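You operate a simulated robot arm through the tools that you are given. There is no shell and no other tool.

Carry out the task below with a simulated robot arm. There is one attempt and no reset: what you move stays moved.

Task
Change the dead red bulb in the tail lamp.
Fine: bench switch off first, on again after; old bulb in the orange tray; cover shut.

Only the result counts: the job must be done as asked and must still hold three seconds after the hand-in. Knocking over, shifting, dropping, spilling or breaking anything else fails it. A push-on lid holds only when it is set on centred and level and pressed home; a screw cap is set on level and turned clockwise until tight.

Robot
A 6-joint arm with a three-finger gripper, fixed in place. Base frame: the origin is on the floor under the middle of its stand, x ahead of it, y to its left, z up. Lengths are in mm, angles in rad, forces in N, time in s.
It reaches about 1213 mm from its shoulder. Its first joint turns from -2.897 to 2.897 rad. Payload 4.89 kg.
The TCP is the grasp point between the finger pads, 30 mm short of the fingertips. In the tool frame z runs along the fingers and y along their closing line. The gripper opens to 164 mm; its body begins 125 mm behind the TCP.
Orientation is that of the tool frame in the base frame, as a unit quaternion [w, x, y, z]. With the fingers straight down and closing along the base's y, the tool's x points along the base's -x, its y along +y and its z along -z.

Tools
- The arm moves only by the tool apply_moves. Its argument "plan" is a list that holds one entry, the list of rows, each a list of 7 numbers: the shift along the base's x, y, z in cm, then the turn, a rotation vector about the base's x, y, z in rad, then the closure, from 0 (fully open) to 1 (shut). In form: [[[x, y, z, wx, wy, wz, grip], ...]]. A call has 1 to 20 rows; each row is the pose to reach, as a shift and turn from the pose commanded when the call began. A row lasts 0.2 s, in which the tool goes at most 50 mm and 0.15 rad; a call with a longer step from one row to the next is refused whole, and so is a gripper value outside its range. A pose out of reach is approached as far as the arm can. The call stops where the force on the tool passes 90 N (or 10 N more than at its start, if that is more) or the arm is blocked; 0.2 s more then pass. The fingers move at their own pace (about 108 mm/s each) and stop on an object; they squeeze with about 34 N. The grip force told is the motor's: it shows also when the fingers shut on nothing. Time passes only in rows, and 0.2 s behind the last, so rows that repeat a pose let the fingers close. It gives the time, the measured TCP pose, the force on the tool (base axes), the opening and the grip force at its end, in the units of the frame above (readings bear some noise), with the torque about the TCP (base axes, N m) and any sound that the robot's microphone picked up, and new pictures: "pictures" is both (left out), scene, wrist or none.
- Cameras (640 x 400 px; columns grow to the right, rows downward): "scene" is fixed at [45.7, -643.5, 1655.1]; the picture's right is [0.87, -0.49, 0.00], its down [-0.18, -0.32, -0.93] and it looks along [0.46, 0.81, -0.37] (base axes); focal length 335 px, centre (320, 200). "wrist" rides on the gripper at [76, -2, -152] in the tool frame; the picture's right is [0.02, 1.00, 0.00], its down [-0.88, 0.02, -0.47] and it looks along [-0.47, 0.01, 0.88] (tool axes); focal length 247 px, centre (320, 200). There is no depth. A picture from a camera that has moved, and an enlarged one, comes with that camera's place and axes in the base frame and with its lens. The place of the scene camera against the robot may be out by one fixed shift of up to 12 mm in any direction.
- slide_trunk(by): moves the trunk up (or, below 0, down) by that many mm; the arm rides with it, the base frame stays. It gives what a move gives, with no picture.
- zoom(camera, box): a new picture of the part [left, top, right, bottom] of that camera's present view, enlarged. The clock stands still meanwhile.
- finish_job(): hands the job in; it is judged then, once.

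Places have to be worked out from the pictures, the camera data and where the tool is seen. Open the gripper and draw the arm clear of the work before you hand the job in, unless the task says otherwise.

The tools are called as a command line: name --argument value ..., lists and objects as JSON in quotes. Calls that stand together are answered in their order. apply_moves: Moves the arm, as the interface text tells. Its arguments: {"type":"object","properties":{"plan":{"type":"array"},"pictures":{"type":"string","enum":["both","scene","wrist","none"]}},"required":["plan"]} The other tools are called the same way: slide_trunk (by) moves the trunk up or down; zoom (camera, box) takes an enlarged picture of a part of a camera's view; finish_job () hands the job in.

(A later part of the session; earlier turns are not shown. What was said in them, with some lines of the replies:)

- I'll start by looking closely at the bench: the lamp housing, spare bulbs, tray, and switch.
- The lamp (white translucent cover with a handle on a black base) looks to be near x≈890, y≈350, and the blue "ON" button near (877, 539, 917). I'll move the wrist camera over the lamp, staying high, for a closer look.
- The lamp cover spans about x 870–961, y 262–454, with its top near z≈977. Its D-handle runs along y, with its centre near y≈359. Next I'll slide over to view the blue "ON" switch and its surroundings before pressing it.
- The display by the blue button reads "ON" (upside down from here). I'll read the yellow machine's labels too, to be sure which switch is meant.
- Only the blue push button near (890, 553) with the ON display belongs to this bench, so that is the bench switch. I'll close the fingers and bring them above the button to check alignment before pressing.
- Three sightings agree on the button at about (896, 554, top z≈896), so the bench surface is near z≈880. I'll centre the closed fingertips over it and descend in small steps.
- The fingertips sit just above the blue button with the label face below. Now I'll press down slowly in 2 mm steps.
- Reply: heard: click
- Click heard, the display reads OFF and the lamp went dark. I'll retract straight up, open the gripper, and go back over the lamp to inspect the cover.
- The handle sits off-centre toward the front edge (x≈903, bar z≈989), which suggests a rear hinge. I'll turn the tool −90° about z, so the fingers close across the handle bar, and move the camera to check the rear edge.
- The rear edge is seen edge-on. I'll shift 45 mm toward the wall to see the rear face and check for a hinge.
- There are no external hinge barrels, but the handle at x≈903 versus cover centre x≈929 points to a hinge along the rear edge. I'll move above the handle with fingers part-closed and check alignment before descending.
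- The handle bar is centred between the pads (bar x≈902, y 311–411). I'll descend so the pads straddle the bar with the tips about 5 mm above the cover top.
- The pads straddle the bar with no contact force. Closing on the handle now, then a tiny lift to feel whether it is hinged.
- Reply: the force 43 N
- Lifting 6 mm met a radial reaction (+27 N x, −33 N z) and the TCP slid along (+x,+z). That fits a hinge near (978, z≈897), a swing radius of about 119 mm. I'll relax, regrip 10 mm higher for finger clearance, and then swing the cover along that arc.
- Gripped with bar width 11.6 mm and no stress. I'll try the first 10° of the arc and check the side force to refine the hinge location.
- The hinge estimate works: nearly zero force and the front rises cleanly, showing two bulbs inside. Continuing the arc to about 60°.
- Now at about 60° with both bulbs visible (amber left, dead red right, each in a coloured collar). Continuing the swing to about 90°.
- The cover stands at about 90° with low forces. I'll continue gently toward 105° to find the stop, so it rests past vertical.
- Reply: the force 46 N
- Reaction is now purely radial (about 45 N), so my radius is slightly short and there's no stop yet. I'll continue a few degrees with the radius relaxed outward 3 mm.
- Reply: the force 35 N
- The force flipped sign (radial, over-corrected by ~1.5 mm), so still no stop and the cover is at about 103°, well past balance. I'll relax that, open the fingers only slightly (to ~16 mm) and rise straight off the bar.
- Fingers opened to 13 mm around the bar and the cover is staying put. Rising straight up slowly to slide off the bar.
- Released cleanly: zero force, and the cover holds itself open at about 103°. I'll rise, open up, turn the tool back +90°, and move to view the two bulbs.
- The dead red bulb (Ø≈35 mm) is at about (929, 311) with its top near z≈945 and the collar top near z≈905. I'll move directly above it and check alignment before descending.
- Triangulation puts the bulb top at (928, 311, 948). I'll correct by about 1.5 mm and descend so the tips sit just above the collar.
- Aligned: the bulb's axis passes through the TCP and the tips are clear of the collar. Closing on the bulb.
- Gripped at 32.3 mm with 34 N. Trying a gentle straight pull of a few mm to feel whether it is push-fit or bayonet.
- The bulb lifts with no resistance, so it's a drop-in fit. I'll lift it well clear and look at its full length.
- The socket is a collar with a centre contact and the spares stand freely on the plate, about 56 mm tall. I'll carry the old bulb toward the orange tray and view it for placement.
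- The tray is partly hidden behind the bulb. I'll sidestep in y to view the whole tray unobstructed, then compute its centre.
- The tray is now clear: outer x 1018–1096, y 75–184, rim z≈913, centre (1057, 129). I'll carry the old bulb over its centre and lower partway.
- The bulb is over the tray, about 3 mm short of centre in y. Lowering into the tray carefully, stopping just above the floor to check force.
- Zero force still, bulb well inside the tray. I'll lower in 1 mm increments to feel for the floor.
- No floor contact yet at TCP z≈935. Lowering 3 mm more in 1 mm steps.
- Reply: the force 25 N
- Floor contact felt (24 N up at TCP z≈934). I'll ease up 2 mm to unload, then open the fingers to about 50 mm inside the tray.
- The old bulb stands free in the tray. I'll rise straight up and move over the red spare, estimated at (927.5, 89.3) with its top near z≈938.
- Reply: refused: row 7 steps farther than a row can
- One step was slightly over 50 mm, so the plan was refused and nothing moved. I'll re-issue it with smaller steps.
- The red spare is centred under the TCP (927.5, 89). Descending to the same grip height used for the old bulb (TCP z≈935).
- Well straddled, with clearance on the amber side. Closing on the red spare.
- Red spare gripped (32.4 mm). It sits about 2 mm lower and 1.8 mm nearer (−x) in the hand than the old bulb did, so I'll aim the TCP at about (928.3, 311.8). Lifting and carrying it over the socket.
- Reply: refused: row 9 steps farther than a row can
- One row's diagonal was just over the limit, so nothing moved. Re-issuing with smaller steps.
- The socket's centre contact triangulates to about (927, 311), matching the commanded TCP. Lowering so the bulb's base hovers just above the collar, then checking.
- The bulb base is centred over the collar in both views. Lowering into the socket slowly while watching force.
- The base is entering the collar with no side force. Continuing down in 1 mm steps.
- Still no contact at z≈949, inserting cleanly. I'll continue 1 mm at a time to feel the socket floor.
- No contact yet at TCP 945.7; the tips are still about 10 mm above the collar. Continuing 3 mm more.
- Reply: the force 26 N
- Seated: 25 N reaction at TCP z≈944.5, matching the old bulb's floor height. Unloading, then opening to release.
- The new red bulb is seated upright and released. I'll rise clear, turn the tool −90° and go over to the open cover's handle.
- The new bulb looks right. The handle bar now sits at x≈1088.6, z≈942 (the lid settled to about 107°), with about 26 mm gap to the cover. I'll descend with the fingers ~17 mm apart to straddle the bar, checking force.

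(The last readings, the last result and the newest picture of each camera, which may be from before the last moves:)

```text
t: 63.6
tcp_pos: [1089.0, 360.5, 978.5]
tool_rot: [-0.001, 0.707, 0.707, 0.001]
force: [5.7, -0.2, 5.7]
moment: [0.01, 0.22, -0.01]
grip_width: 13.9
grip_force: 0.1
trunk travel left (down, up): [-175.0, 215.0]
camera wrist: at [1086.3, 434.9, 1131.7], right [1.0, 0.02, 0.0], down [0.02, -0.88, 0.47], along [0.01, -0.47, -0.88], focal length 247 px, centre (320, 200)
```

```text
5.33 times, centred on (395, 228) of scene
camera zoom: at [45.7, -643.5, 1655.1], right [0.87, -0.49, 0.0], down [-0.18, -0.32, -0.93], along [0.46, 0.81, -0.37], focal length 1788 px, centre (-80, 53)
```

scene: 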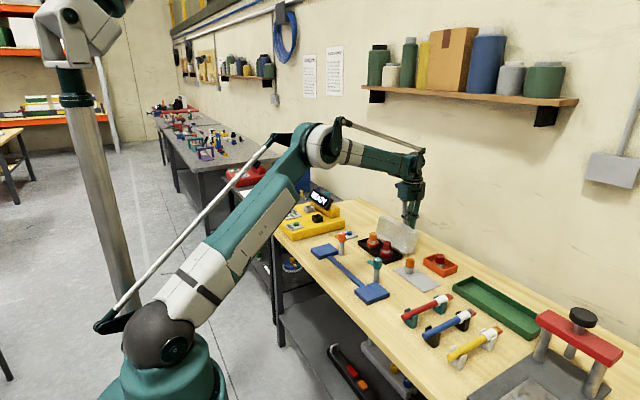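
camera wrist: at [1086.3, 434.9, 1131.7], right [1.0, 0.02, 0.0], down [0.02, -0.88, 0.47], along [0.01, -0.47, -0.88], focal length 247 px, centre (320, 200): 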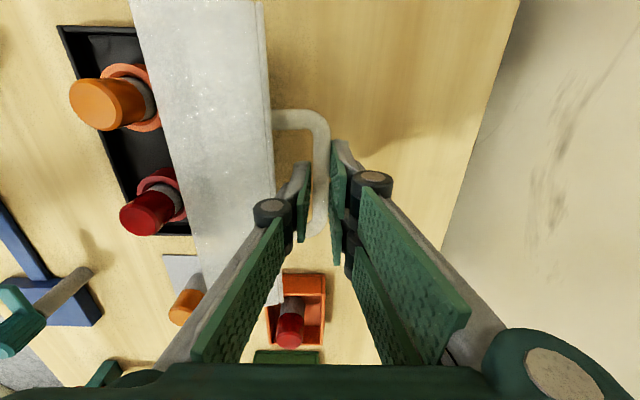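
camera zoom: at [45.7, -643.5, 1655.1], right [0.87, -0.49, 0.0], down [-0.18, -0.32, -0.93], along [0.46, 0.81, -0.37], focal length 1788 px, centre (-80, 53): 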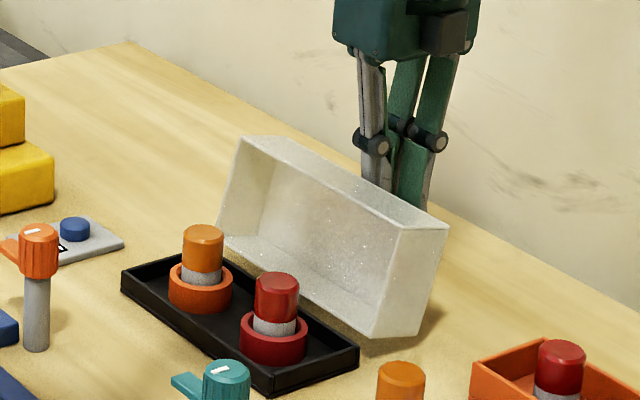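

Light contact (about 6 N) as the lone finger brushes the leaning cover edge; the bar is centred between the pads. I'll ease 1.5 mm toward +x, narrow slightly, and descend further to get the bar well inside the pads.

apply_moves --plan '[[[0.15, 0, 0, 0, 0, 0, 0.91], [0.15, 0, -0.5, 0, 0, 0, 0.91], [0.15, 0, -1.0, 0, 0, 0, 0.91], [0.15, 0, -1.4, 0, 0, 0, 0.91]]]'

zoom --camera "wrist" --box '[220, 80, 420, 280]'

zoom --camera "scene" --box '[350, 190, 440, 265]'

```text
t: 64.6
tcp_pos: [1088.6, 359.3, 968.9]
tool_rot: [0.001, 0.708, 0.707, 0.002]
force: [35.0, 5.7, 67.2]
moment: [0.08, 2.76, -1.01]
grip_width: 12.3
grip_force: 0.1
trunk travel left (down, up): [-175.0, 215.0]
camera wrist: at [1086.3, 434.2, 1120.6], right [1.0, 0.02, 0.0], down [0.02, -0.88, 0.47], along [0.01, -0.47, -0.88], focal length 247 px, centre (320, 200)
```

scene: 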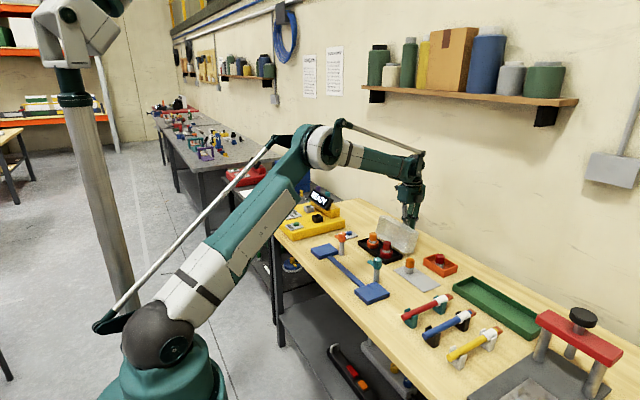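
wrist: 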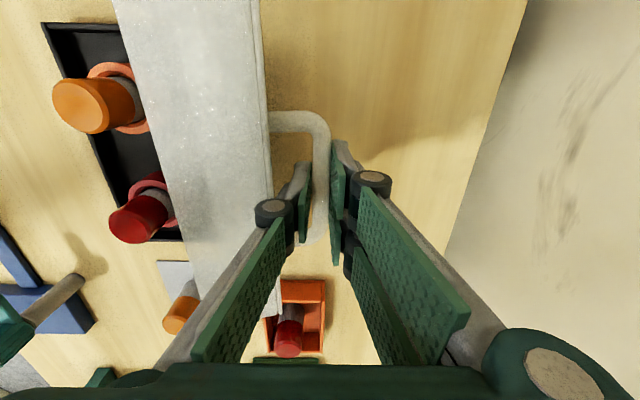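

```text
2.00 times, centred on (320, 180) of wrist
camera zoom: at [1086.3, 434.2, 1120.6], right [1.0, 0.02, 0.0], down [0.02, -0.88, 0.47], along [0.01, -0.47, -0.88], focal length 494 px, centre (320, 240)
```

zoom: 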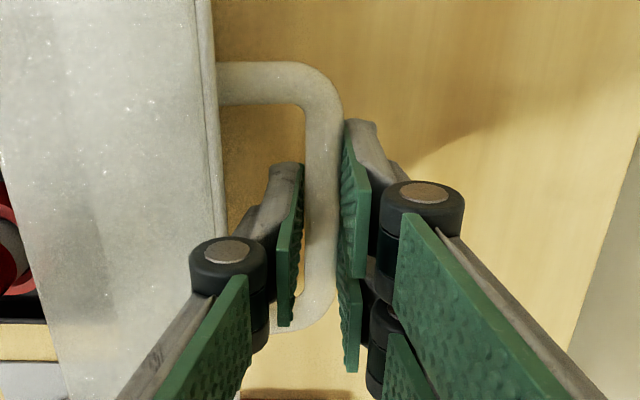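

```text
5.33 times, centred on (395, 228) of scene
camera zoom: at [45.7, -643.5, 1655.1], right [0.87, -0.49, 0.0], down [-0.18, -0.32, -0.93], along [0.46, 0.81, -0.37], focal length 1788 px, centre (-80, 53)
```

zoom: 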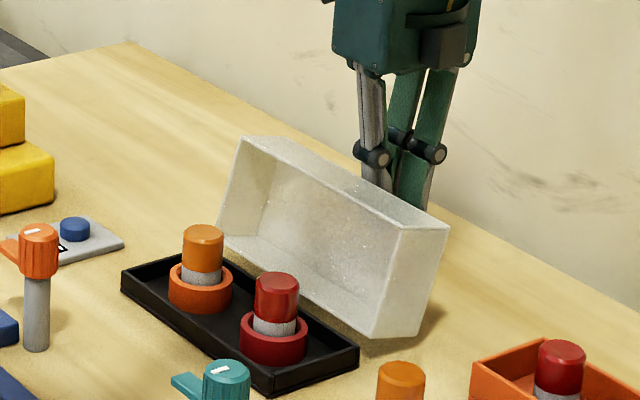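

The lone finger's knuckle is landing on the leaning cover's edge (67 N up), so I'll back off at once. Then I'll tilt the tool about 0.14 rad so the fingers lie parallel to the leaning lid, giving the knuckle clearance.

apply_moves --plan '[[[0, 0, 1.0, 0, 0, 0, 0.905], [0.2, 0, 2.5, 0, 0, 0, 0.905], [0.4, 0, 2.8, 0, 0.07, 0, 0.905], [0.6, 0, 3.0, 0, 0.14, 0, 0.905], [0.6, 0, 3.0, 0, 0.14, 0, 0.905]]]'

zoom --camera "wrist" --box '[220, 80, 420, 280]'

zoom --camera "scene" --box '[350, 140, 470, 265]'

```text
t: 65.8
tcp_pos: [1096.8, 359.4, 995.1]
tool_rot: [-0.05, 0.705, 0.705, -0.05]
force: [0.2, -0.8, 0.1]
moment: [-0.01, 0.07, 0.02]
grip_width: 15.8
grip_force: 0.1
trunk travel left (down, up): [-175.0, 215.0]
camera wrist: at [1115.0, 435.3, 1145.9], right [0.99, 0.02, -0.14], down [0.09, -0.88, 0.47], along [-0.11, -0.47, -0.87], focal length 247 px, centre (320, 200)
```

scene: 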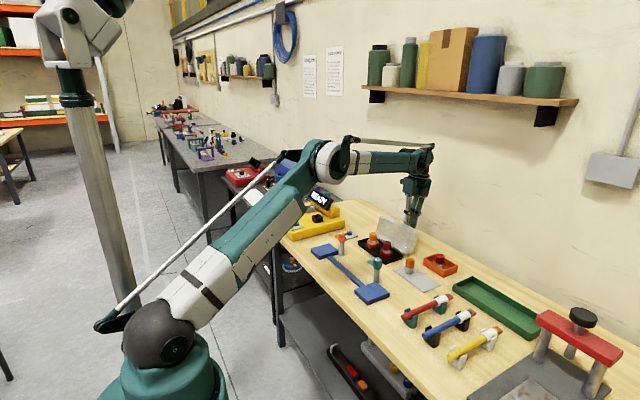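
wrist: 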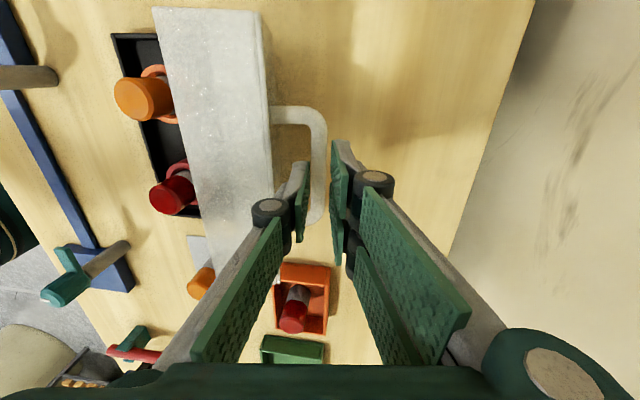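

```text
2.00 times, centred on (320, 180) of wrist
camera zoom: at [1115.0, 435.3, 1145.9], right [0.99, 0.02, -0.14], down [0.09, -0.88, 0.47], along [-0.11, -0.47, -0.87], focal length 494 px, centre (320, 240)
```

zoom: 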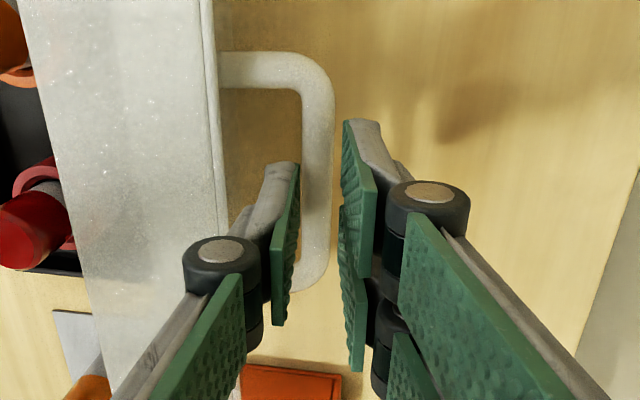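

```text
3.20 times, centred on (410, 202) of scene
camera zoom: at [45.7, -643.5, 1655.1], right [0.87, -0.49, 0.0], down [-0.18, -0.32, -0.93], along [0.46, 0.81, -0.37], focal length 1073 px, centre (32, 192)
```

zoom: 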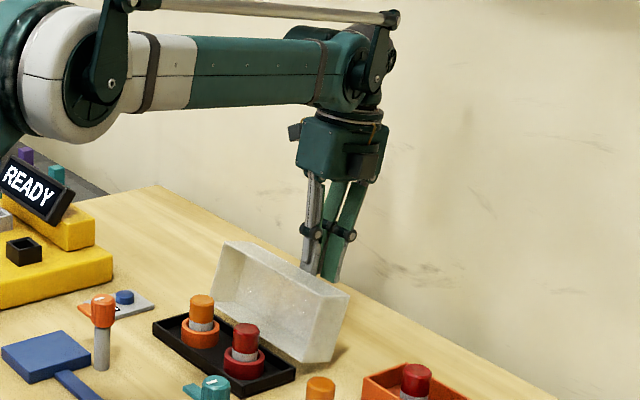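

With the tilt, a second line of sight puts the bar at about (1088.4, 955), and the finger now parallels the lid with more room. Descending along the tool axis to straddle the bar, checking force.

apply_moves --plan '[[[-0.25, 0, -0.6, 0, 0, 0, 0.905], [-0.38, 0, -1.2, 0, 0, 0, 0.905], [-0.46, 0, -1.8, 0, 0, 0, 0.905], [-0.46, 0, -1.8, 0, 0, 0, 0.905]]]'

zoom --camera "wrist" --box '[220, 80, 420, 280]'

```text
t: 66.8
tcp_pos: [1091.4, 359.8, 978.1]
tool_rot: [-0.049, 0.705, 0.706, -0.05]
force: [-0.5, -0.6, -0.3]
moment: [-0.01, -0.01, -0.01]
grip_width: 15.6
grip_force: 0.1
trunk travel left (down, up): [-175.0, 215.0]
camera wrist: at [1110.1, 435.1, 1128.4], right [0.99, 0.02, -0.14], down [0.09, -0.88, 0.47], along [-0.11, -0.47, -0.87], focal length 247 px, centre (320, 200)
```

scene: 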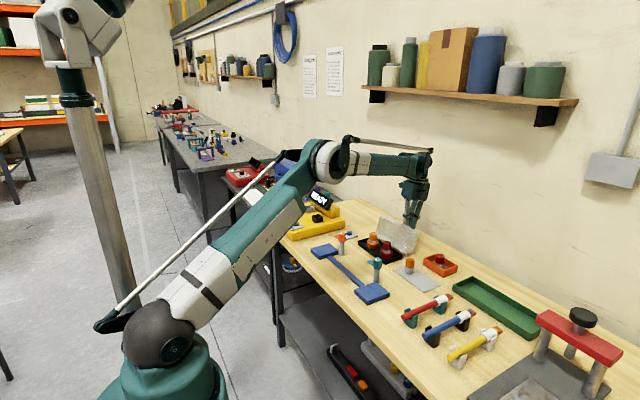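
wrist: 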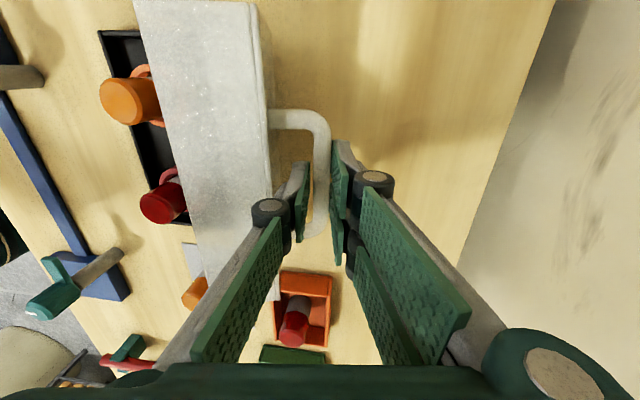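

```text
2.00 times, centred on (320, 180) of wrist
camera zoom: at [1110.1, 435.1, 1128.4], right [0.99, 0.02, -0.14], down [0.09, -0.88, 0.47], along [-0.11, -0.47, -0.87], focal length 494 px, centre (320, 240)
```

zoom: 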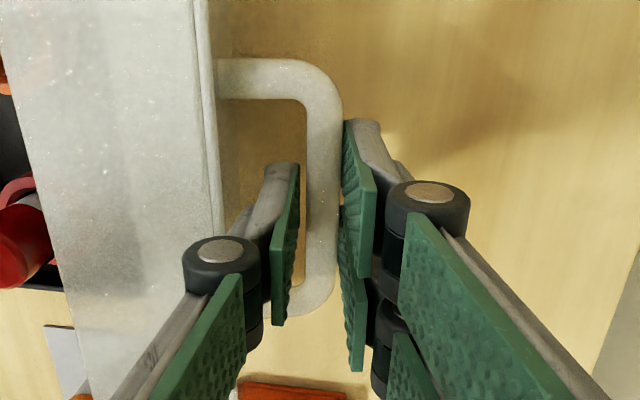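

No contact now and the bar is centred. Going 12 mm further along the tool axis for a secure grip depth.

apply_moves --plan '[[[-0.02, 0, -0.4, 0, 0, 0, 0.905], [-0.06, 0, -0.8, 0, 0, 0, 0.905], [-0.1, 0, -1.1, 0, 0, 0, 0.905], [-0.1, 0, -1.1, 0, 0, 0, 0.905]]]' --pictures "wrist"

zoom --camera "wrist" --box '[220, 80, 420, 280]'

```text
t: 67.8
tcp_pos: [1090.4, 359.6, 966.8]
tool_rot: [-0.049, 0.705, 0.706, -0.048]
force: [-0.2, 0.2, -0.3]
moment: [0.02, 0.05, -0.02]
grip_width: 15.3
grip_force: 0.1
trunk travel left (down, up): [-175.0, 215.0]
camera wrist: at [1109.0, 434.9, 1117.4], right [0.99, 0.02, -0.14], down [0.09, -0.88, 0.47], along [-0.11, -0.47, -0.87], focal length 247 px, centre (320, 200)
```

wrist: 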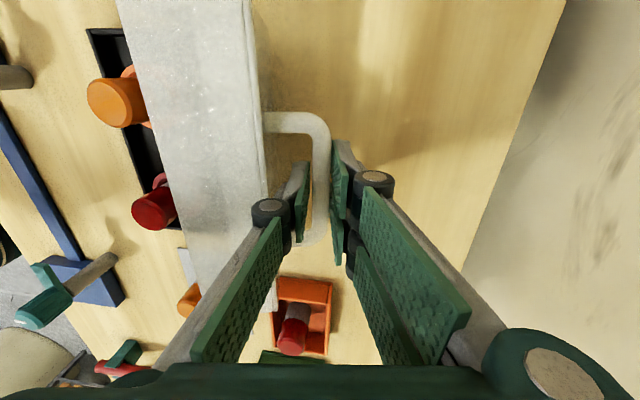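

```text
2.00 times, centred on (320, 180) of wrist
camera zoom: at [1109.0, 434.9, 1117.4], right [0.99, 0.02, -0.14], down [0.09, -0.88, 0.47], along [-0.11, -0.47, -0.87], focal length 494 px, centre (320, 240)
```

zoom: 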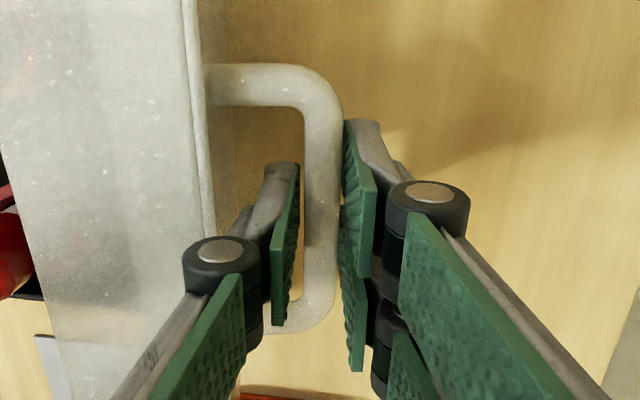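

Zero force with the bar between the pads at TCP z≈967. Closing the grip on the handle.

apply_moves --plan '[[[0, 0, 0, 0, 0, 0, 1], [0, 0, 0, 0, 0, 0, 1], [0, 0, 0, 0, 0, 0, 1]]]' --pictures "none"

```text
t: 68.6
tcp_pos: [1089.9, 357.9, 966.3]
tool_rot: [-0.049, 0.705, 0.706, -0.05]
force: [-6.0, -0.6, -3.7]
moment: [-0.2, 0.06, -1.53]
grip_width: 11.8
grip_force: 45.6
trunk travel left (down, up): [-175.0, 215.0]
```

Gripped firmly (11.8 mm). Starting the reverse swing: the first 10° of arc, then check force for radius error.

apply_moves --plan '[[[-0.2, 0, 0.47, 0, 0, 0, 1], [-0.43, 0, 0.94, 0, 0, 0, 1], [-0.68, 0, 1.4, 0, 0, 0, 1], [-0.94, 0, 1.84, 0, 0, 0, 1], [-0.94, 0, 1.84, 0, 0, 0, 1]]]' --pictures "wrist"

zoom --camera "scene" --box '[350, 190, 440, 265]'

```text
t: 69.8
tcp_pos: [1080.2, 359.8, 985.8]
tool_rot: [-0.05, 0.705, 0.706, -0.05]
force: [-34.4, -7.7, -26.6]
moment: [-0.37, 0.18, -1.21]
grip_width: 11.9
grip_force: 45.3
trunk travel left (down, up): [-175.0, 215.0]
camera wrist: at [1099.0, 435.3, 1135.5], right [0.99, 0.02, -0.14], down [0.09, -0.88, 0.47], along [-0.11, -0.47, -0.87], focal length 247 px, centre (320, 200)
```

wrist: 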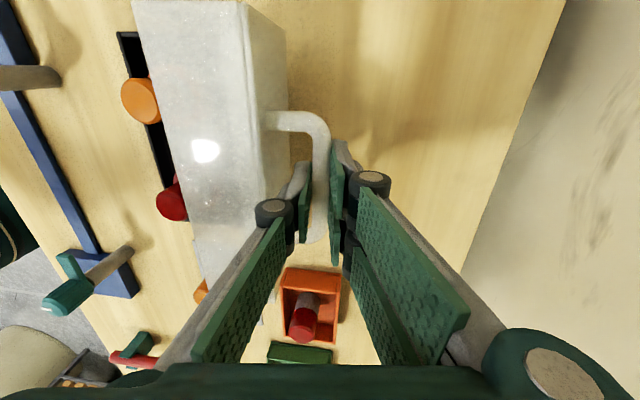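

```text
5.33 times, centred on (395, 228) of scene
camera zoom: at [45.7, -643.5, 1655.1], right [0.87, -0.49, 0.0], down [-0.18, -0.32, -0.93], along [0.46, 0.81, -0.37], focal length 1788 px, centre (-80, 53)
```

zoom: 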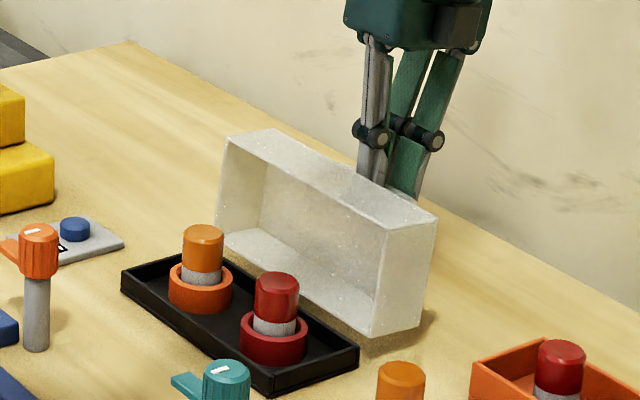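

The lid is following, with a ~43 N pull along the radius at about 38°, so my radius is a bit long. I'll correct inward ~3 mm and continue along the tangent.

apply_moves --plan '[[[-0.25, 0, -0.2, 0, 0, 0, 1], [-0.56, 0, 0.19, 0, 0, 0, 1], [-0.89, 0, 0.56, 0, 0, 0, 1], [-0.89, 0, 0.56, 0, 0, 0, 1]]]' --pictures "none"

zoom --camera "scene" --box '[350, 190, 440, 265]'

```text
t: 70.8
tcp_pos: [1070.8, 358.7, 991.8]
tool_rot: [-0.05, 0.706, 0.705, -0.05]
force: [30.1, 7.1, 27.4]
moment: [0.14, -0.22, -1.72]
grip_width: 11.8
grip_force: 44.7
trunk travel left (down, up): [-175.0, 215.0]
```

```text
5.33 times, centred on (395, 228) of scene
camera zoom: at [45.7, -643.5, 1655.1], right [0.87, -0.49, 0.0], down [-0.18, -0.32, -0.93], along [0.46, 0.81, -0.37], focal length 1788 px, centre (-80, 53)
```

zoom: 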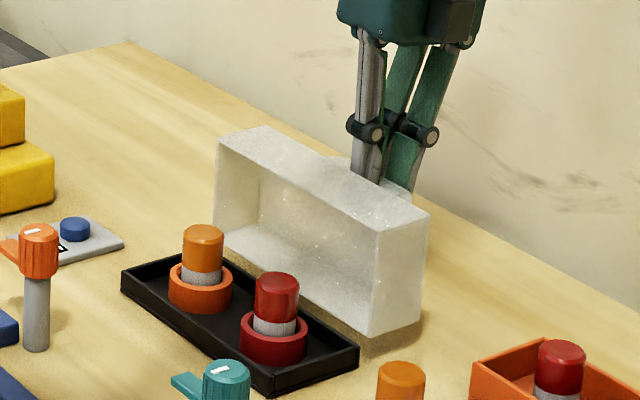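

Over-corrected slightly (41 N outward at ~42°), so the system is stiff at roughly 26 N/mm. I'll correct outward 1.5 mm and go on another 15° with the refined centre (983, 913.5) and R≈119.3.

apply_moves --plan '[[[0.11, 0, 0.11, 0, 0, 0, 1], [-0.24, 0, 0.5, 0, 0, 0, 1], [-0.6, 0, 0.88, 0, 0, 0, 1], [-0.98, 0, 1.23, 0, 0, 0, 1], [-1.37, 0, 1.57, 0, 0, 0, 1], [-1.37, 0, 1.57, 0, 0, 0, 1]]]' --pictures "none"

zoom --camera "scene" --box '[350, 190, 440, 265]'

```text
t: 72.2
tcp_pos: [1058.5, 359.7, 1006.5]
tool_rot: [-0.049, 0.706, 0.705, -0.05]
force: [-20.1, -15.1, -25.7]
moment: [-0.48, 0.12, -1.19]
grip_width: 12.0
grip_force: 45.2
trunk travel left (down, up): [-175.0, 215.0]
```

```text
5.33 times, centred on (395, 228) of scene
camera zoom: at [45.7, -643.5, 1655.1], right [0.87, -0.49, 0.0], down [-0.18, -0.32, -0.93], along [0.46, 0.81, -0.37], focal length 1788 px, centre (-80, 53)
```

zoom: 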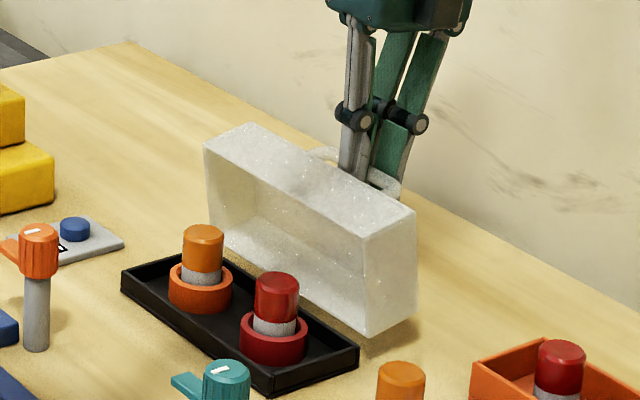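

Fitting all three zero-force points gives centre (986.5, 909.5), R≈119.15, which agrees with the force directions. Continuing 20° along this refined arc.

apply_moves --plan '[[[-0.08, 0, -0.1, 0, 0, 0, 1], [-0.5, 0, 0.22, 0, 0, 0, 1], [-0.94, 0, 0.5, 0, 0, 0, 1], [-1.39, 0, 0.76, 0, 0, 0, 1], [-1.85, 0, 1.0, 0, 0, 0, 1], [-2.32, 0, 1.23, 0, 0, 0, 1], [-2.8, 0, 1.43, 0, 0, 0, 1], [-2.8, 0, 1.43, 0, 0, 0, 1]]]' --pictures "none"

zoom --camera "scene" --box '[350, 190, 440, 265]'

```text
t: 74.0
tcp_pos: [1029.6, 359.2, 1022.3]
tool_rot: [-0.048, 0.706, 0.705, -0.049]
force: [6.8, -4.1, 14.0]
moment: [0.21, -0.06, -1.56]
grip_width: 11.5
grip_force: 45.2
trunk travel left (down, up): [-175.0, 215.0]
```

```text
5.33 times, centred on (395, 228) of scene
camera zoom: at [45.7, -643.5, 1655.1], right [0.87, -0.49, 0.0], down [-0.18, -0.32, -0.93], along [0.46, 0.81, -0.37], focal length 1788 px, centre (-80, 53)
```

zoom: 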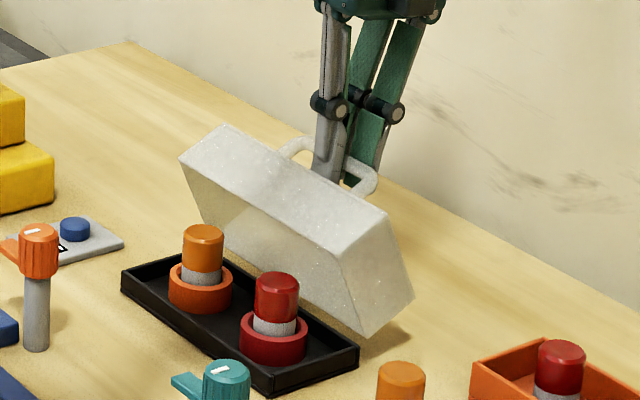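

Force is down to 15 N and the lid is at roughly 60°, past the balance point but held firmly. Continuing 20° while gradually taking the tilt out.

apply_moves --plan '[[[0.03, 0, 0.06, 0, 0, 0, 1], [-0.49, 0, 0.23, 0, -0.01, 0, 1], [-1.0, 0, 0.38, 0, -0.02, 0, 1], [-1.53, 0, 0.52, 0, -0.03, 0, 1], [-2.05, 0, 0.63, 0, -0.04, 0, 1], [-2.58, 0, 0.73, 0, -0.05, 0, 1], [-3.12, 0, 0.81, 0, -0.06, 0, 1], [-3.65, 0, 0.86, 0, -0.07, 0, 1], [-4.19, 0, 0.88, 0, -0.08, 0, 1], [-4.19, 0, 0.88, 0, -0.08, 0, 1]]]' --pictures "none"

zoom --camera "scene" --box '[350, 190, 440, 265]'

```text
t: 76.2
tcp_pos: [987.9, 359.3, 1030.3]
tool_rot: [-0.021, 0.707, 0.707, -0.021]
force: [-0.1, -9.2, -1.9]
moment: [0.26, 0.01, -1.22]
grip_width: 11.6
grip_force: 44.6
trunk travel left (down, up): [-175.0, 215.0]
```

```text
5.33 times, centred on (395, 228) of scene
camera zoom: at [45.7, -643.5, 1655.1], right [0.87, -0.49, 0.0], down [-0.18, -0.32, -0.93], along [0.46, 0.81, -0.37], focal length 1788 px, centre (-80, 53)
```

zoom: 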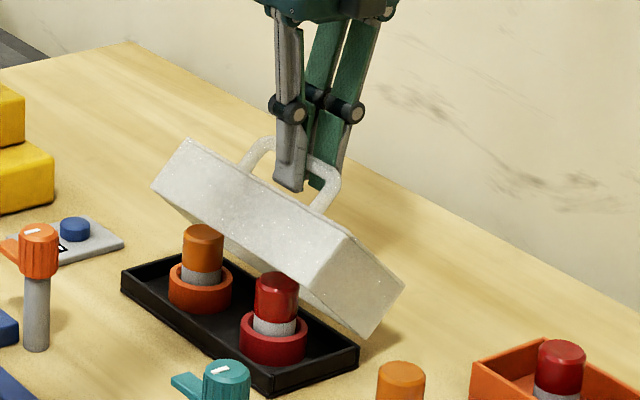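

Nearly zero force; the lid is at about 40° and tracking perfectly. Continuing another 20° and finishing the tilt removal.

apply_moves --plan '[[[-0.54, 0, 0.02, 0, -0.01, 0, 1], [-1.08, 0, 0.0, 0, -0.02, 0, 1], [-1.61, 0, -0.04, 0, -0.03, 0, 1], [-2.15, 0, -0.11, 0, -0.04, 0, 1], [-2.68, 0, -0.2, 0, -0.05, 0, 1], [-3.21, 0, -0.3, 0, -0.06, 0, 1], [-3.71, 0, -0.44, 0, -0.06, 0, 1], [-4.21, 0, -0.59, 0, -0.06, 0, 1], [-4.21, 0, -0.59, 0, -0.06, 0, 1]]]' --pictures "none"

zoom --camera "scene" --box '[350, 190, 440, 265]'

```text
t: 78.2
tcp_pos: [947.2, 359.3, 1023.9]
tool_rot: [0.0, 0.707, 0.707, 0.001]
force: [0.6, -3.6, -3.3]
moment: [0.16, -0.06, -0.81]
grip_width: 11.2
grip_force: 45.8
trunk travel left (down, up): [-175.0, 215.0]
```

```text
5.33 times, centred on (395, 228) of scene
camera zoom: at [45.7, -643.5, 1655.1], right [0.87, -0.49, 0.0], down [-0.18, -0.32, -0.93], along [0.46, 0.81, -0.37], focal length 1788 px, centre (-80, 53)
```

zoom: 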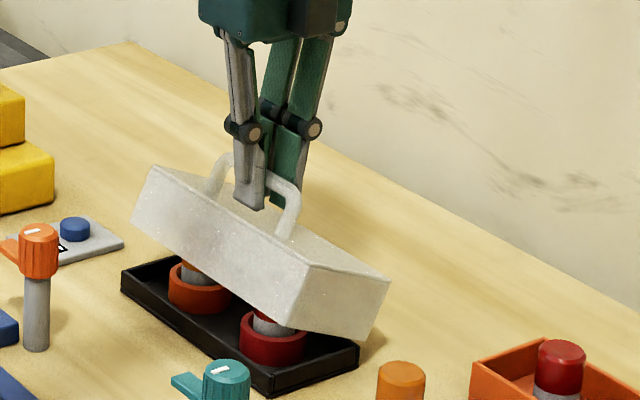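

Forces remain tiny and the lid is at about 22°. Continuing down the arc, stopping a few degrees short of closed.

apply_moves --plan '[[[-0.48, 0, -0.17, 0, 0, 0, 1], [-0.97, 0, -0.37, 0, 0, 0, 1], [-1.44, 0, -0.58, 0, 0, 0, 1], [-1.9, 0, -0.82, 0, 0, 0, 1], [-2.36, 0, -1.07, 0, 0, 0, 1], [-2.8, 0, -1.35, 0, 0, 0, 1], [-2.8, 0, -1.35, 0, 0, 0, 1]]]' --pictures "none"

zoom --camera "scene" --box '[350, 190, 440, 265]'

```text
t: 79.8
tcp_pos: [918.3, 359.7, 1009.7]
tool_rot: [0.0, 0.707, 0.707, 0.001]
force: [0.7, -0.6, -2.4]
moment: [-0.02, 0.0, -0.36]
grip_width: 11.3
grip_force: 45.2
trunk travel left (down, up): [-175.0, 215.0]
```

```text
5.33 times, centred on (395, 228) of scene
camera zoom: at [45.7, -643.5, 1655.1], right [0.87, -0.49, 0.0], down [-0.18, -0.32, -0.93], along [0.46, 0.81, -0.37], focal length 1788 px, centre (-80, 53)
```

zoom: 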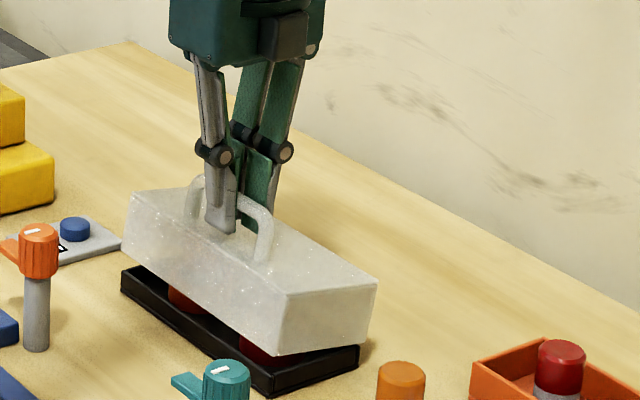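

The lid is at about 9°, with no extra force. Lowering the last few degrees carefully.

apply_moves --plan '[[[-0.43, 0, -0.3, 0, 0, 0, 1], [-0.85, 0, -0.61, 0, 0, 0, 1], [-1.1, 0, -0.82, 0, 0, 0, 1], [-1.33, 0, -1.01, 0, 0, 0, 1], [-1.33, 0, -1.01, 0, 0, 0, 1]]]' --pictures "none"

zoom --camera "scene" --box '[350, 190, 440, 265]'

```text
t: 81.0
tcp_pos: [904.8, 359.2, 999.6]
tool_rot: [0.0, 0.706, 0.708, 0.0]
force: [1.6, -0.1, -2.7]
moment: [0.02, -0.04, -0.1]
grip_width: 10.9
grip_force: 45.5
trunk travel left (down, up): [-175.0, 215.0]
```

```text
5.33 times, centred on (395, 228) of scene
camera zoom: at [45.7, -643.5, 1655.1], right [0.87, -0.49, 0.0], down [-0.18, -0.32, -0.93], along [0.46, 0.81, -0.37], focal length 1788 px, centre (-80, 53)
```

zoom: 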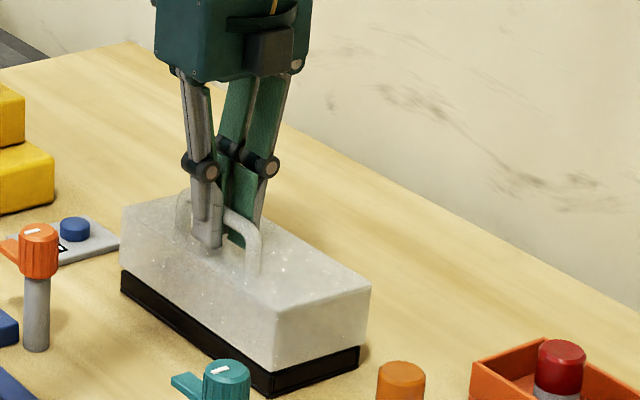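

Nearly shut. A few more small steps until I feel the lid seat on the base.

apply_moves --plan '[[[-0.12, 0, -0.11, 0, 0, 0, 1], [-0.24, 0, -0.21, 0, 0, 0, 1], [-0.34, 0, -0.3, 0, 0, 0, 1]]]' --pictures "none"

```text
t: 81.8
tcp_pos: [902.1, 359.8, 997.2]
tool_rot: [0.0, 0.707, 0.707, 0.0]
force: [12.4, 3.7, 8.6]
moment: [-0.28, -0.13, 0.03]
grip_width: 11.4
grip_force: 45.1
trunk travel left (down, up): [-175.0, 215.0]
```

A 15 N reaction opposite the closing direction shows the lid has seated. I'll press 1.5 mm more to be sure, then look.

apply_moves --plan '[[[-0.05, 0, -0.08, 0, 0, 0, 1], [-0.1, 0, -0.16, 0, 0, 0, 1]]]' --pictures "wrist"

zoom --camera "scene" --box '[340, 205, 420, 265]'

```text
t: 82.4
tcp_pos: [901.2, 359.7, 995.4]
tool_rot: [0.001, 0.707, 0.707, 0.0]
force: [33.6, 7.4, 30.5]
moment: [0.06, -0.19, 0.06]
grip_width: 11.5
grip_force: 45.4
trunk travel left (down, up): [-175.0, 215.0]
camera wrist: at [898.6, 435.1, 1148.0], right [1.0, 0.02, 0.0], down [0.02, -0.88, 0.47], along [0.01, -0.47, -0.88], focal length 247 px, centre (320, 200)
```

wrist: 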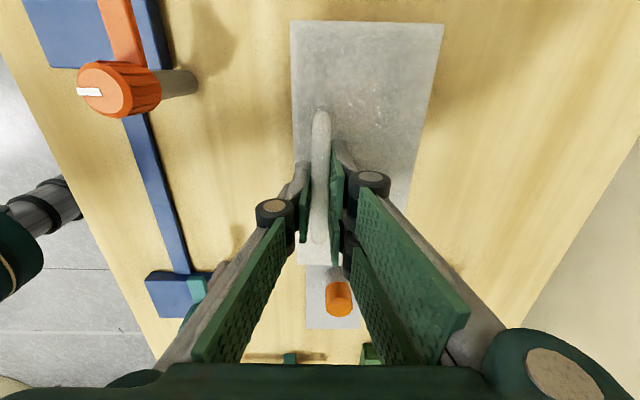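

```text
6.67 times, centred on (380, 235) of scene
camera zoom: at [45.7, -643.5, 1655.1], right [0.87, -0.49, 0.0], down [-0.18, -0.32, -0.93], along [0.46, 0.81, -0.37], focal length 2235 px, centre (-80, -33)
```

zoom: 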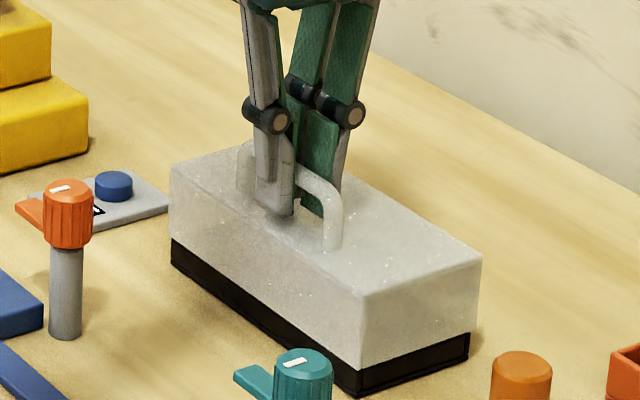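

The lid is fully shut (45 N reaction, flush with the base). I'll unload the push, open the fingers and rise off the handle.

apply_moves --plan '[[[0.13, 0, 0.15, 0, 0, 0, 1], [0.13, 0, 0.15, 0, 0, 0, 0.85], [0.13, 0, 0.15, 0, 0, 0, 0.7], [0.13, 0, 0.15, 0, 0, 0, 0.7], [0.13, 0, 2, 0, 0, 0, 0.7], [0.13, 0, 5, 0, 0, 0, 0.7], [0.13, 0, 9, 0, 0, 0, 0.7], [0.13, 0, 9, 0, 0, 0, 0.7]]]'

zoom --camera "scene" --box '[340, 205, 420, 265]'

```text
t: 84.2
tcp_pos: [900.9, 361.6, 1085.7]
tool_rot: [0.0, 0.707, 0.707, 0.0]
force: [-0.6, 0.3, 0.8]
moment: [0.0, -0.04, -0.01]
grip_width: 49.0
grip_force: 0.0
trunk travel left (down, up): [-175.0, 215.0]
camera wrist: at [898.8, 436.4, 1237.5], right [1.0, 0.02, 0.0], down [0.02, -0.88, 0.47], along [0.01, -0.47, -0.88], focal length 247 px, centre (320, 200)
```

scene: 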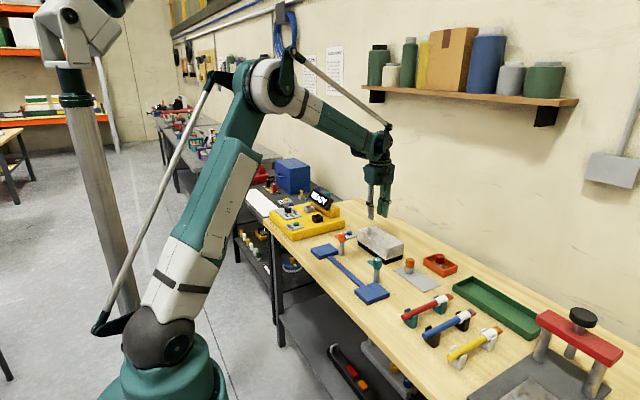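
wrist: 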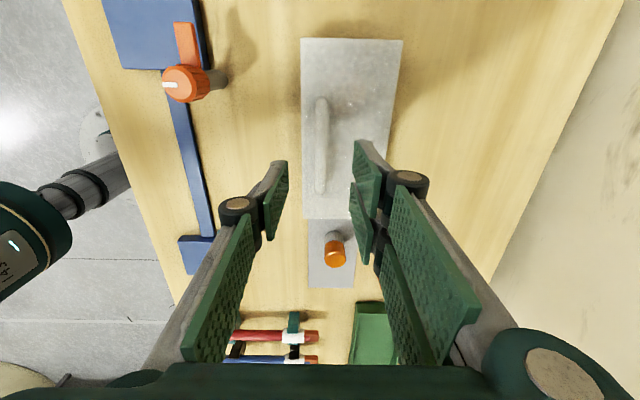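

```text
6.67 times, centred on (380, 235) of scene
camera zoom: at [45.7, -643.5, 1655.1], right [0.87, -0.49, 0.0], down [-0.18, -0.32, -0.93], along [0.46, 0.81, -0.37], focal length 2235 px, centre (-80, -33)
```

zoom: 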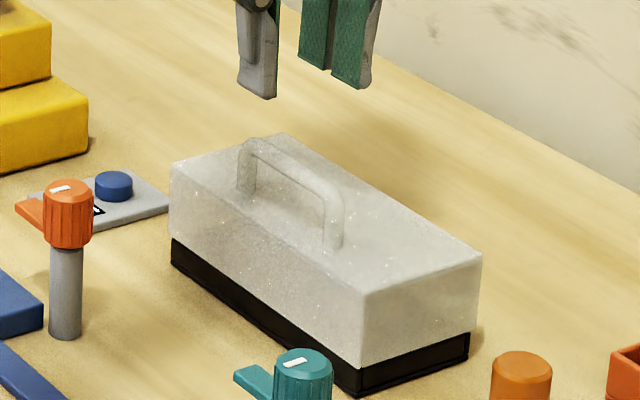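

The cover is shut and the lamp hasn't shifted. Now I'll return the tool to its original orientation, close the fingers, and go back above the bench switch.

apply_moves --plan '[[[0, 1.5, 1, 0, 0, 0.1428, 0.8], [0, 3, 1, 0, 0, 0.2856, 0.9], [0, 4.5, 1, 0, 0, 0.4284, 1], [0, 6, 1, 0, 0, 0.5712, 1], [0, 7.5, 1, 0, 0, 0.714, 1], [0, 9, 1, 0, 0, 0.8568, 1], [0, 10.5, 1, 0, 0, 0.9996, 1], [0, 12, 1, 0, 0, 1.1424, 1], [0, 13.5, 1, 0, 0, 1.2852, 1], [0, 15, 1, 0, 0, 1.428, 1], [-0.3, 17, 0, 0, 0, 1.5708, 1], [-0.6, 19.2, -3, 0, 0, 1.5708, 1], [-0.6, 19.2, -7, 0, 0, 1.5708, 1], [-0.6, 19.2, -7, 0, 0, 1.5708, 1]]]'

zoom --camera "wrist" --box '[240, 80, 400, 250]'

```text
t: 87.2
tcp_pos: [896.5, 551.1, 1015.4]
tool_rot: [0.0, -0.001, 1.0, 0.001]
force: [0.5, -0.3, -1.4]
moment: [-0.06, 0.05, -0.03]
grip_width: 0.0
grip_force: 34.1
trunk travel left (down, up): [-175.0, 215.0]
camera wrist: at [818.8, 549.9, 1166.9], right [-0.02, 1.0, 0.0], down [0.88, 0.02, 0.47], along [0.47, 0.01, -0.88], focal length 247 px, centre (320, 200)
```

scene: 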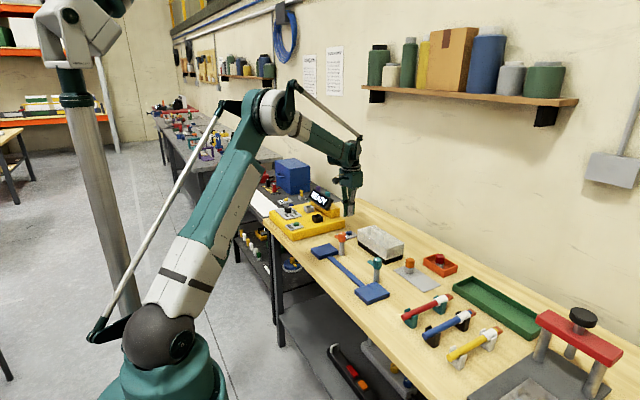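
wrist: 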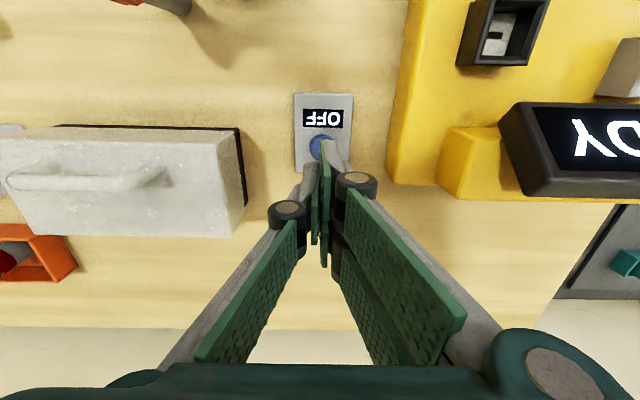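

```text
2.35 times, centred on (320, 165) of wrist
camera zoom: at [818.8, 549.9, 1166.9], right [-0.02, 1.0, 0.0], down [0.88, 0.02, 0.47], along [0.47, 0.01, -0.88], focal length 581 px, centre (320, 282)
```

zoom: 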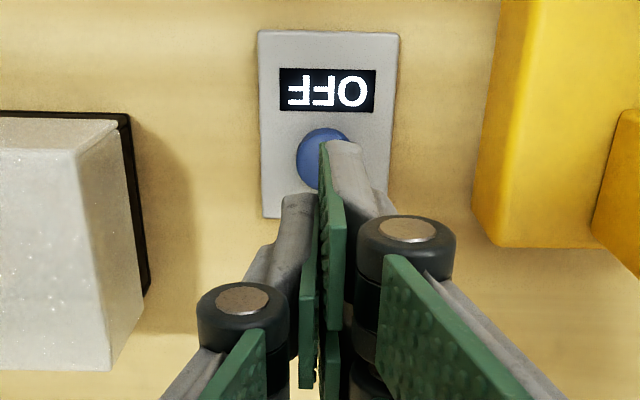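

Aligned over the switch, display still reads OFF. Descending and pressing once in small steps as before.

apply_moves --plan '[[[0, 0.1, -4, 0, 0, 0, 1], [0, 0.1, -7.5, 0, 0, 0, 1], [0, 0.1, -8.3, 0, 0, 0, 1], [0, 0.1, -8.6, 0, 0, 0, 1], [0, 0.1, -8.8, 0, 0, 0, 1], [0, 0.1, -9.0, 0, 0, 0, 1], [0, 0.1, -9.2, 0, 0, 0, 1]]]' --pictures "wrist"

```text
t: 88.8
tcp_pos: [895.8, 552.3, 923.1]
tool_rot: [0.0, 0.0, 1.0, -0.001]
force: [-1.5, -0.8, 4.5]
moment: [0.03, 0.02, 0.05]
grip_width: 5.8
grip_force: 44.8
trunk travel left (down, up): [-175.0, 215.0]
heard: click
camera wrist: at [818.1, 550.0, 1075.8], right [-0.02, 1.0, 0.0], down [0.88, 0.02, 0.47], along [0.47, 0.01, -0.88], focal length 247 px, centre (320, 200)
```

wrist: 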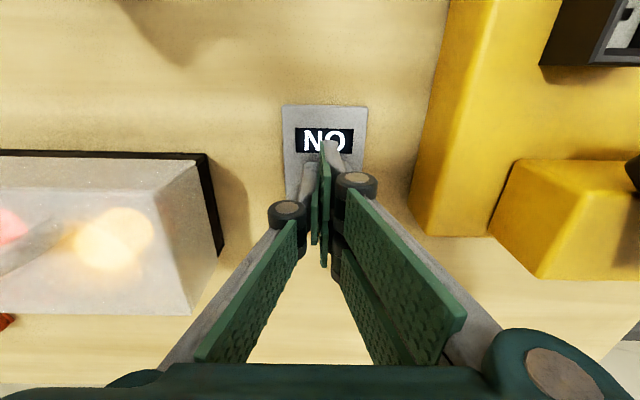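

The click was heard, the display reads ON, and both the amber and red bulbs glow through the cover. I'll retract straight up, open the gripper, and draw the arm clear.

apply_moves --plan '[[[0, 0, 2, 0, 0, 0, 1], [0, 0, 6, 0, 0, 0, 1], [0, 0, 11, 0, 0, 0, 1], [0, 0, 16, 0, 0, 0, 1], [0, 0, 20, 0, 0, 0, 1], [-3, -2, 23, 0, 0, 0, 0.5], [-7, -4, 25, 0, 0, 0, 0], [-11, -6, 27, 0, 0, 0, 0], [-15, -9, 29, 0, 0, 0, 0], [-18, -12, 30, 0, 0, 0, 0], [-18, -12, 30, 0, 0, 0, 0]]]'

zoom --camera "scene" --box '[330, 205, 470, 295]'

zoom --camera "wrist" --box '[120, 130, 420, 300]'

```text
refused: row 9 steps farther than a row can; nothing moved
```

```text
4.44 times, centred on (400, 250) of scene
camera zoom: at [45.7, -643.5, 1655.1], right [0.87, -0.49, 0.0], down [-0.18, -0.32, -0.93], along [0.46, 0.81, -0.37], focal length 1490 px, centre (-36, -22)
```

zoom: 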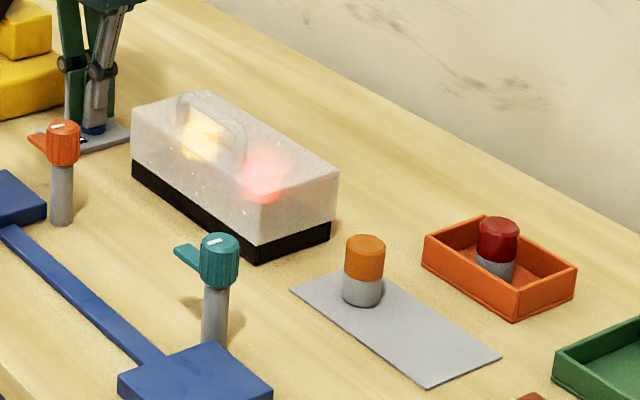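

```text
2.13 times, centred on (270, 215) of wrist
camera zoom: at [818.1, 550.0, 1075.8], right [-0.02, 1.0, 0.0], down [0.88, 0.02, 0.47], along [0.47, 0.01, -0.88], focal length 527 px, centre (427, 168)
```

zoom: 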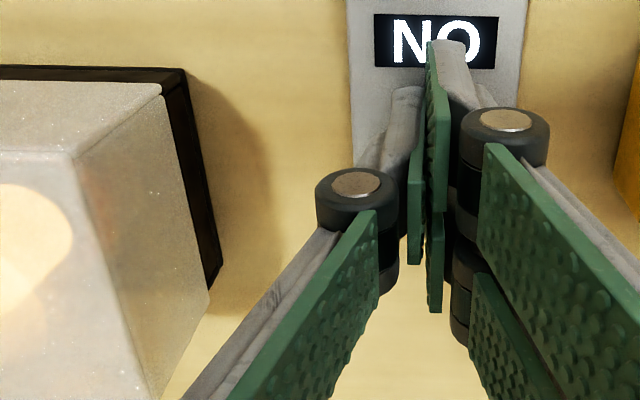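

Both lamps glow in the scene view too. The retreat had one step too long, so I'll re-issue it with smaller steps.

apply_moves --plan '[[[0, 0, 2, 0, 0, 0, 1], [0, 0, 6, 0, 0, 0, 1], [0, 0, 10, 0, 0, 0, 1], [0, 0, 14, 0, 0, 0, 1], [0, 0, 18, 0, 0, 0, 1], [0, 0, 21, 0, 0, 0, 1], [-3, -1.5, 22.5, 0, 0, 0, 0.5], [-6, -3, 24, 0, 0, 0, 0], [-9, -4.5, 25.5, 0, 0, 0, 0], [-12, -6, 27, 0, 0, 0, 0], [-15, -7.5, 28.5, 0, 0, 0, 0], [-18, -9, 30, 0, 0, 0, 0], [-18, -9, 30, 0, 0, 0, 0]]]'

zoom --camera "scene" --box '[330, 205, 470, 295]'

zoom --camera "wrist" --box '[200, 130, 460, 290]'

```text
t: 91.6
tcp_pos: [713.9, 460.6, 1224.1]
tool_rot: [0.0, 0.0, 1.0, 0.0]
force: [-1.5, -0.6, 0.6]
moment: [0.09, -0.15, -0.01]
grip_width: 163.9
grip_force: 0.0
trunk travel left (down, up): [-175.0, 215.0]
camera wrist: at [637.8, 458.2, 1376.7], right [-0.02, 1.0, 0.0], down [0.88, 0.02, 0.47], along [0.47, 0.01, -0.88], focal length 247 px, centre (320, 200)
```

scene: 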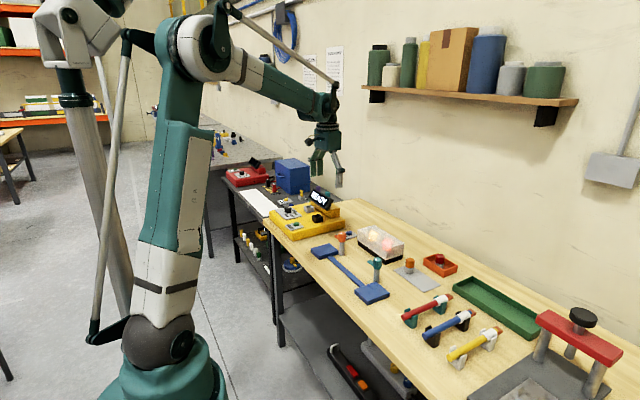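
wrist: 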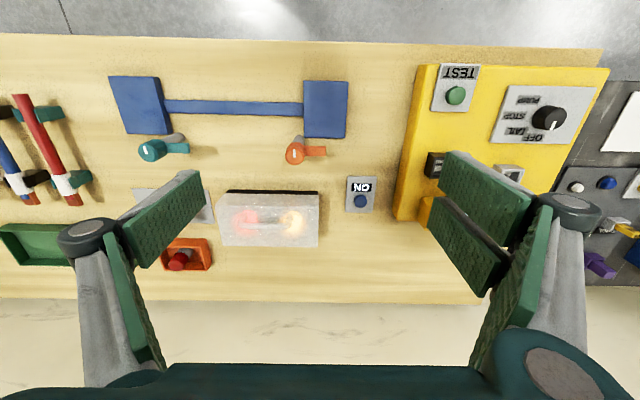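

```text
4.44 times, centred on (400, 250) of scene
camera zoom: at [45.7, -643.5, 1655.1], right [0.87, -0.49, 0.0], down [-0.18, -0.32, -0.93], along [0.46, 0.81, -0.37], focal length 1490 px, centre (-36, -22)
```

zoom: 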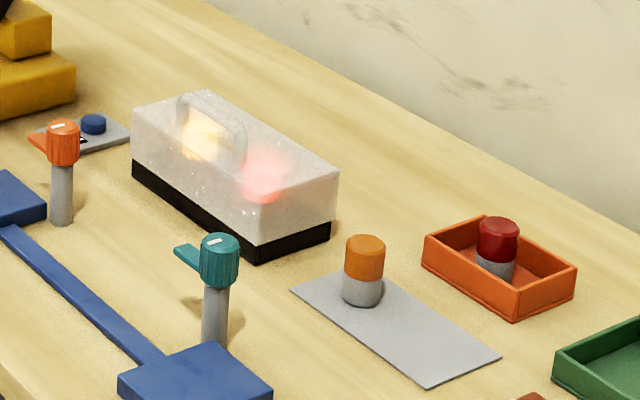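

```text
2.46 times, centred on (330, 210) of wrist
camera zoom: at [637.8, 458.2, 1376.7], right [-0.02, 1.0, 0.0], down [0.88, 0.02, 0.47], along [0.47, 0.01, -0.88], focal length 608 px, centre (295, 175)
```

zoom: 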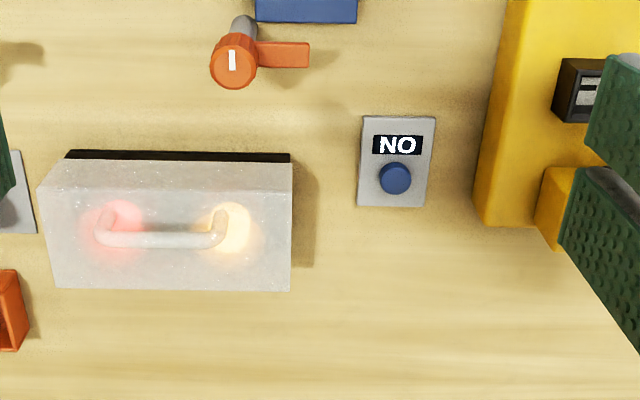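

Everything checks out: both bulbs are lit under the shut cover, the switch reads ON, and the old bulb is in the orange tray. The amber spare hasn't moved, the gripper is open and the arm is clear. Handing the job in.

finish_job

```text
The job is handed in.
```

The red bulb in the tail lamp is changed, and both bulbs now glow through the shut cover. I handed the job in but haven't seen a verdict.

- **Switch:** I turned the bench switch off before opening the lamp and on again after shutting it. Its display reads ON.
- **Old bulb:** it is standing upright in the orange tray.
- **New bulb:** the red spare is seated in the red socket, pressed down until it met the bottom.
- **Cover:** it is hinged at the back. I swung it shut by the handle and pressed until it sat flush.
- **Surroundings:** the lamp and the other bench items look unmoved in the final pictures. The gripper is open and the arm is clear of the bench.

While I was regripping the open cover's handle, a finger pressed on its edge with about 67 N. I backed off at once and saw no sign of damage.
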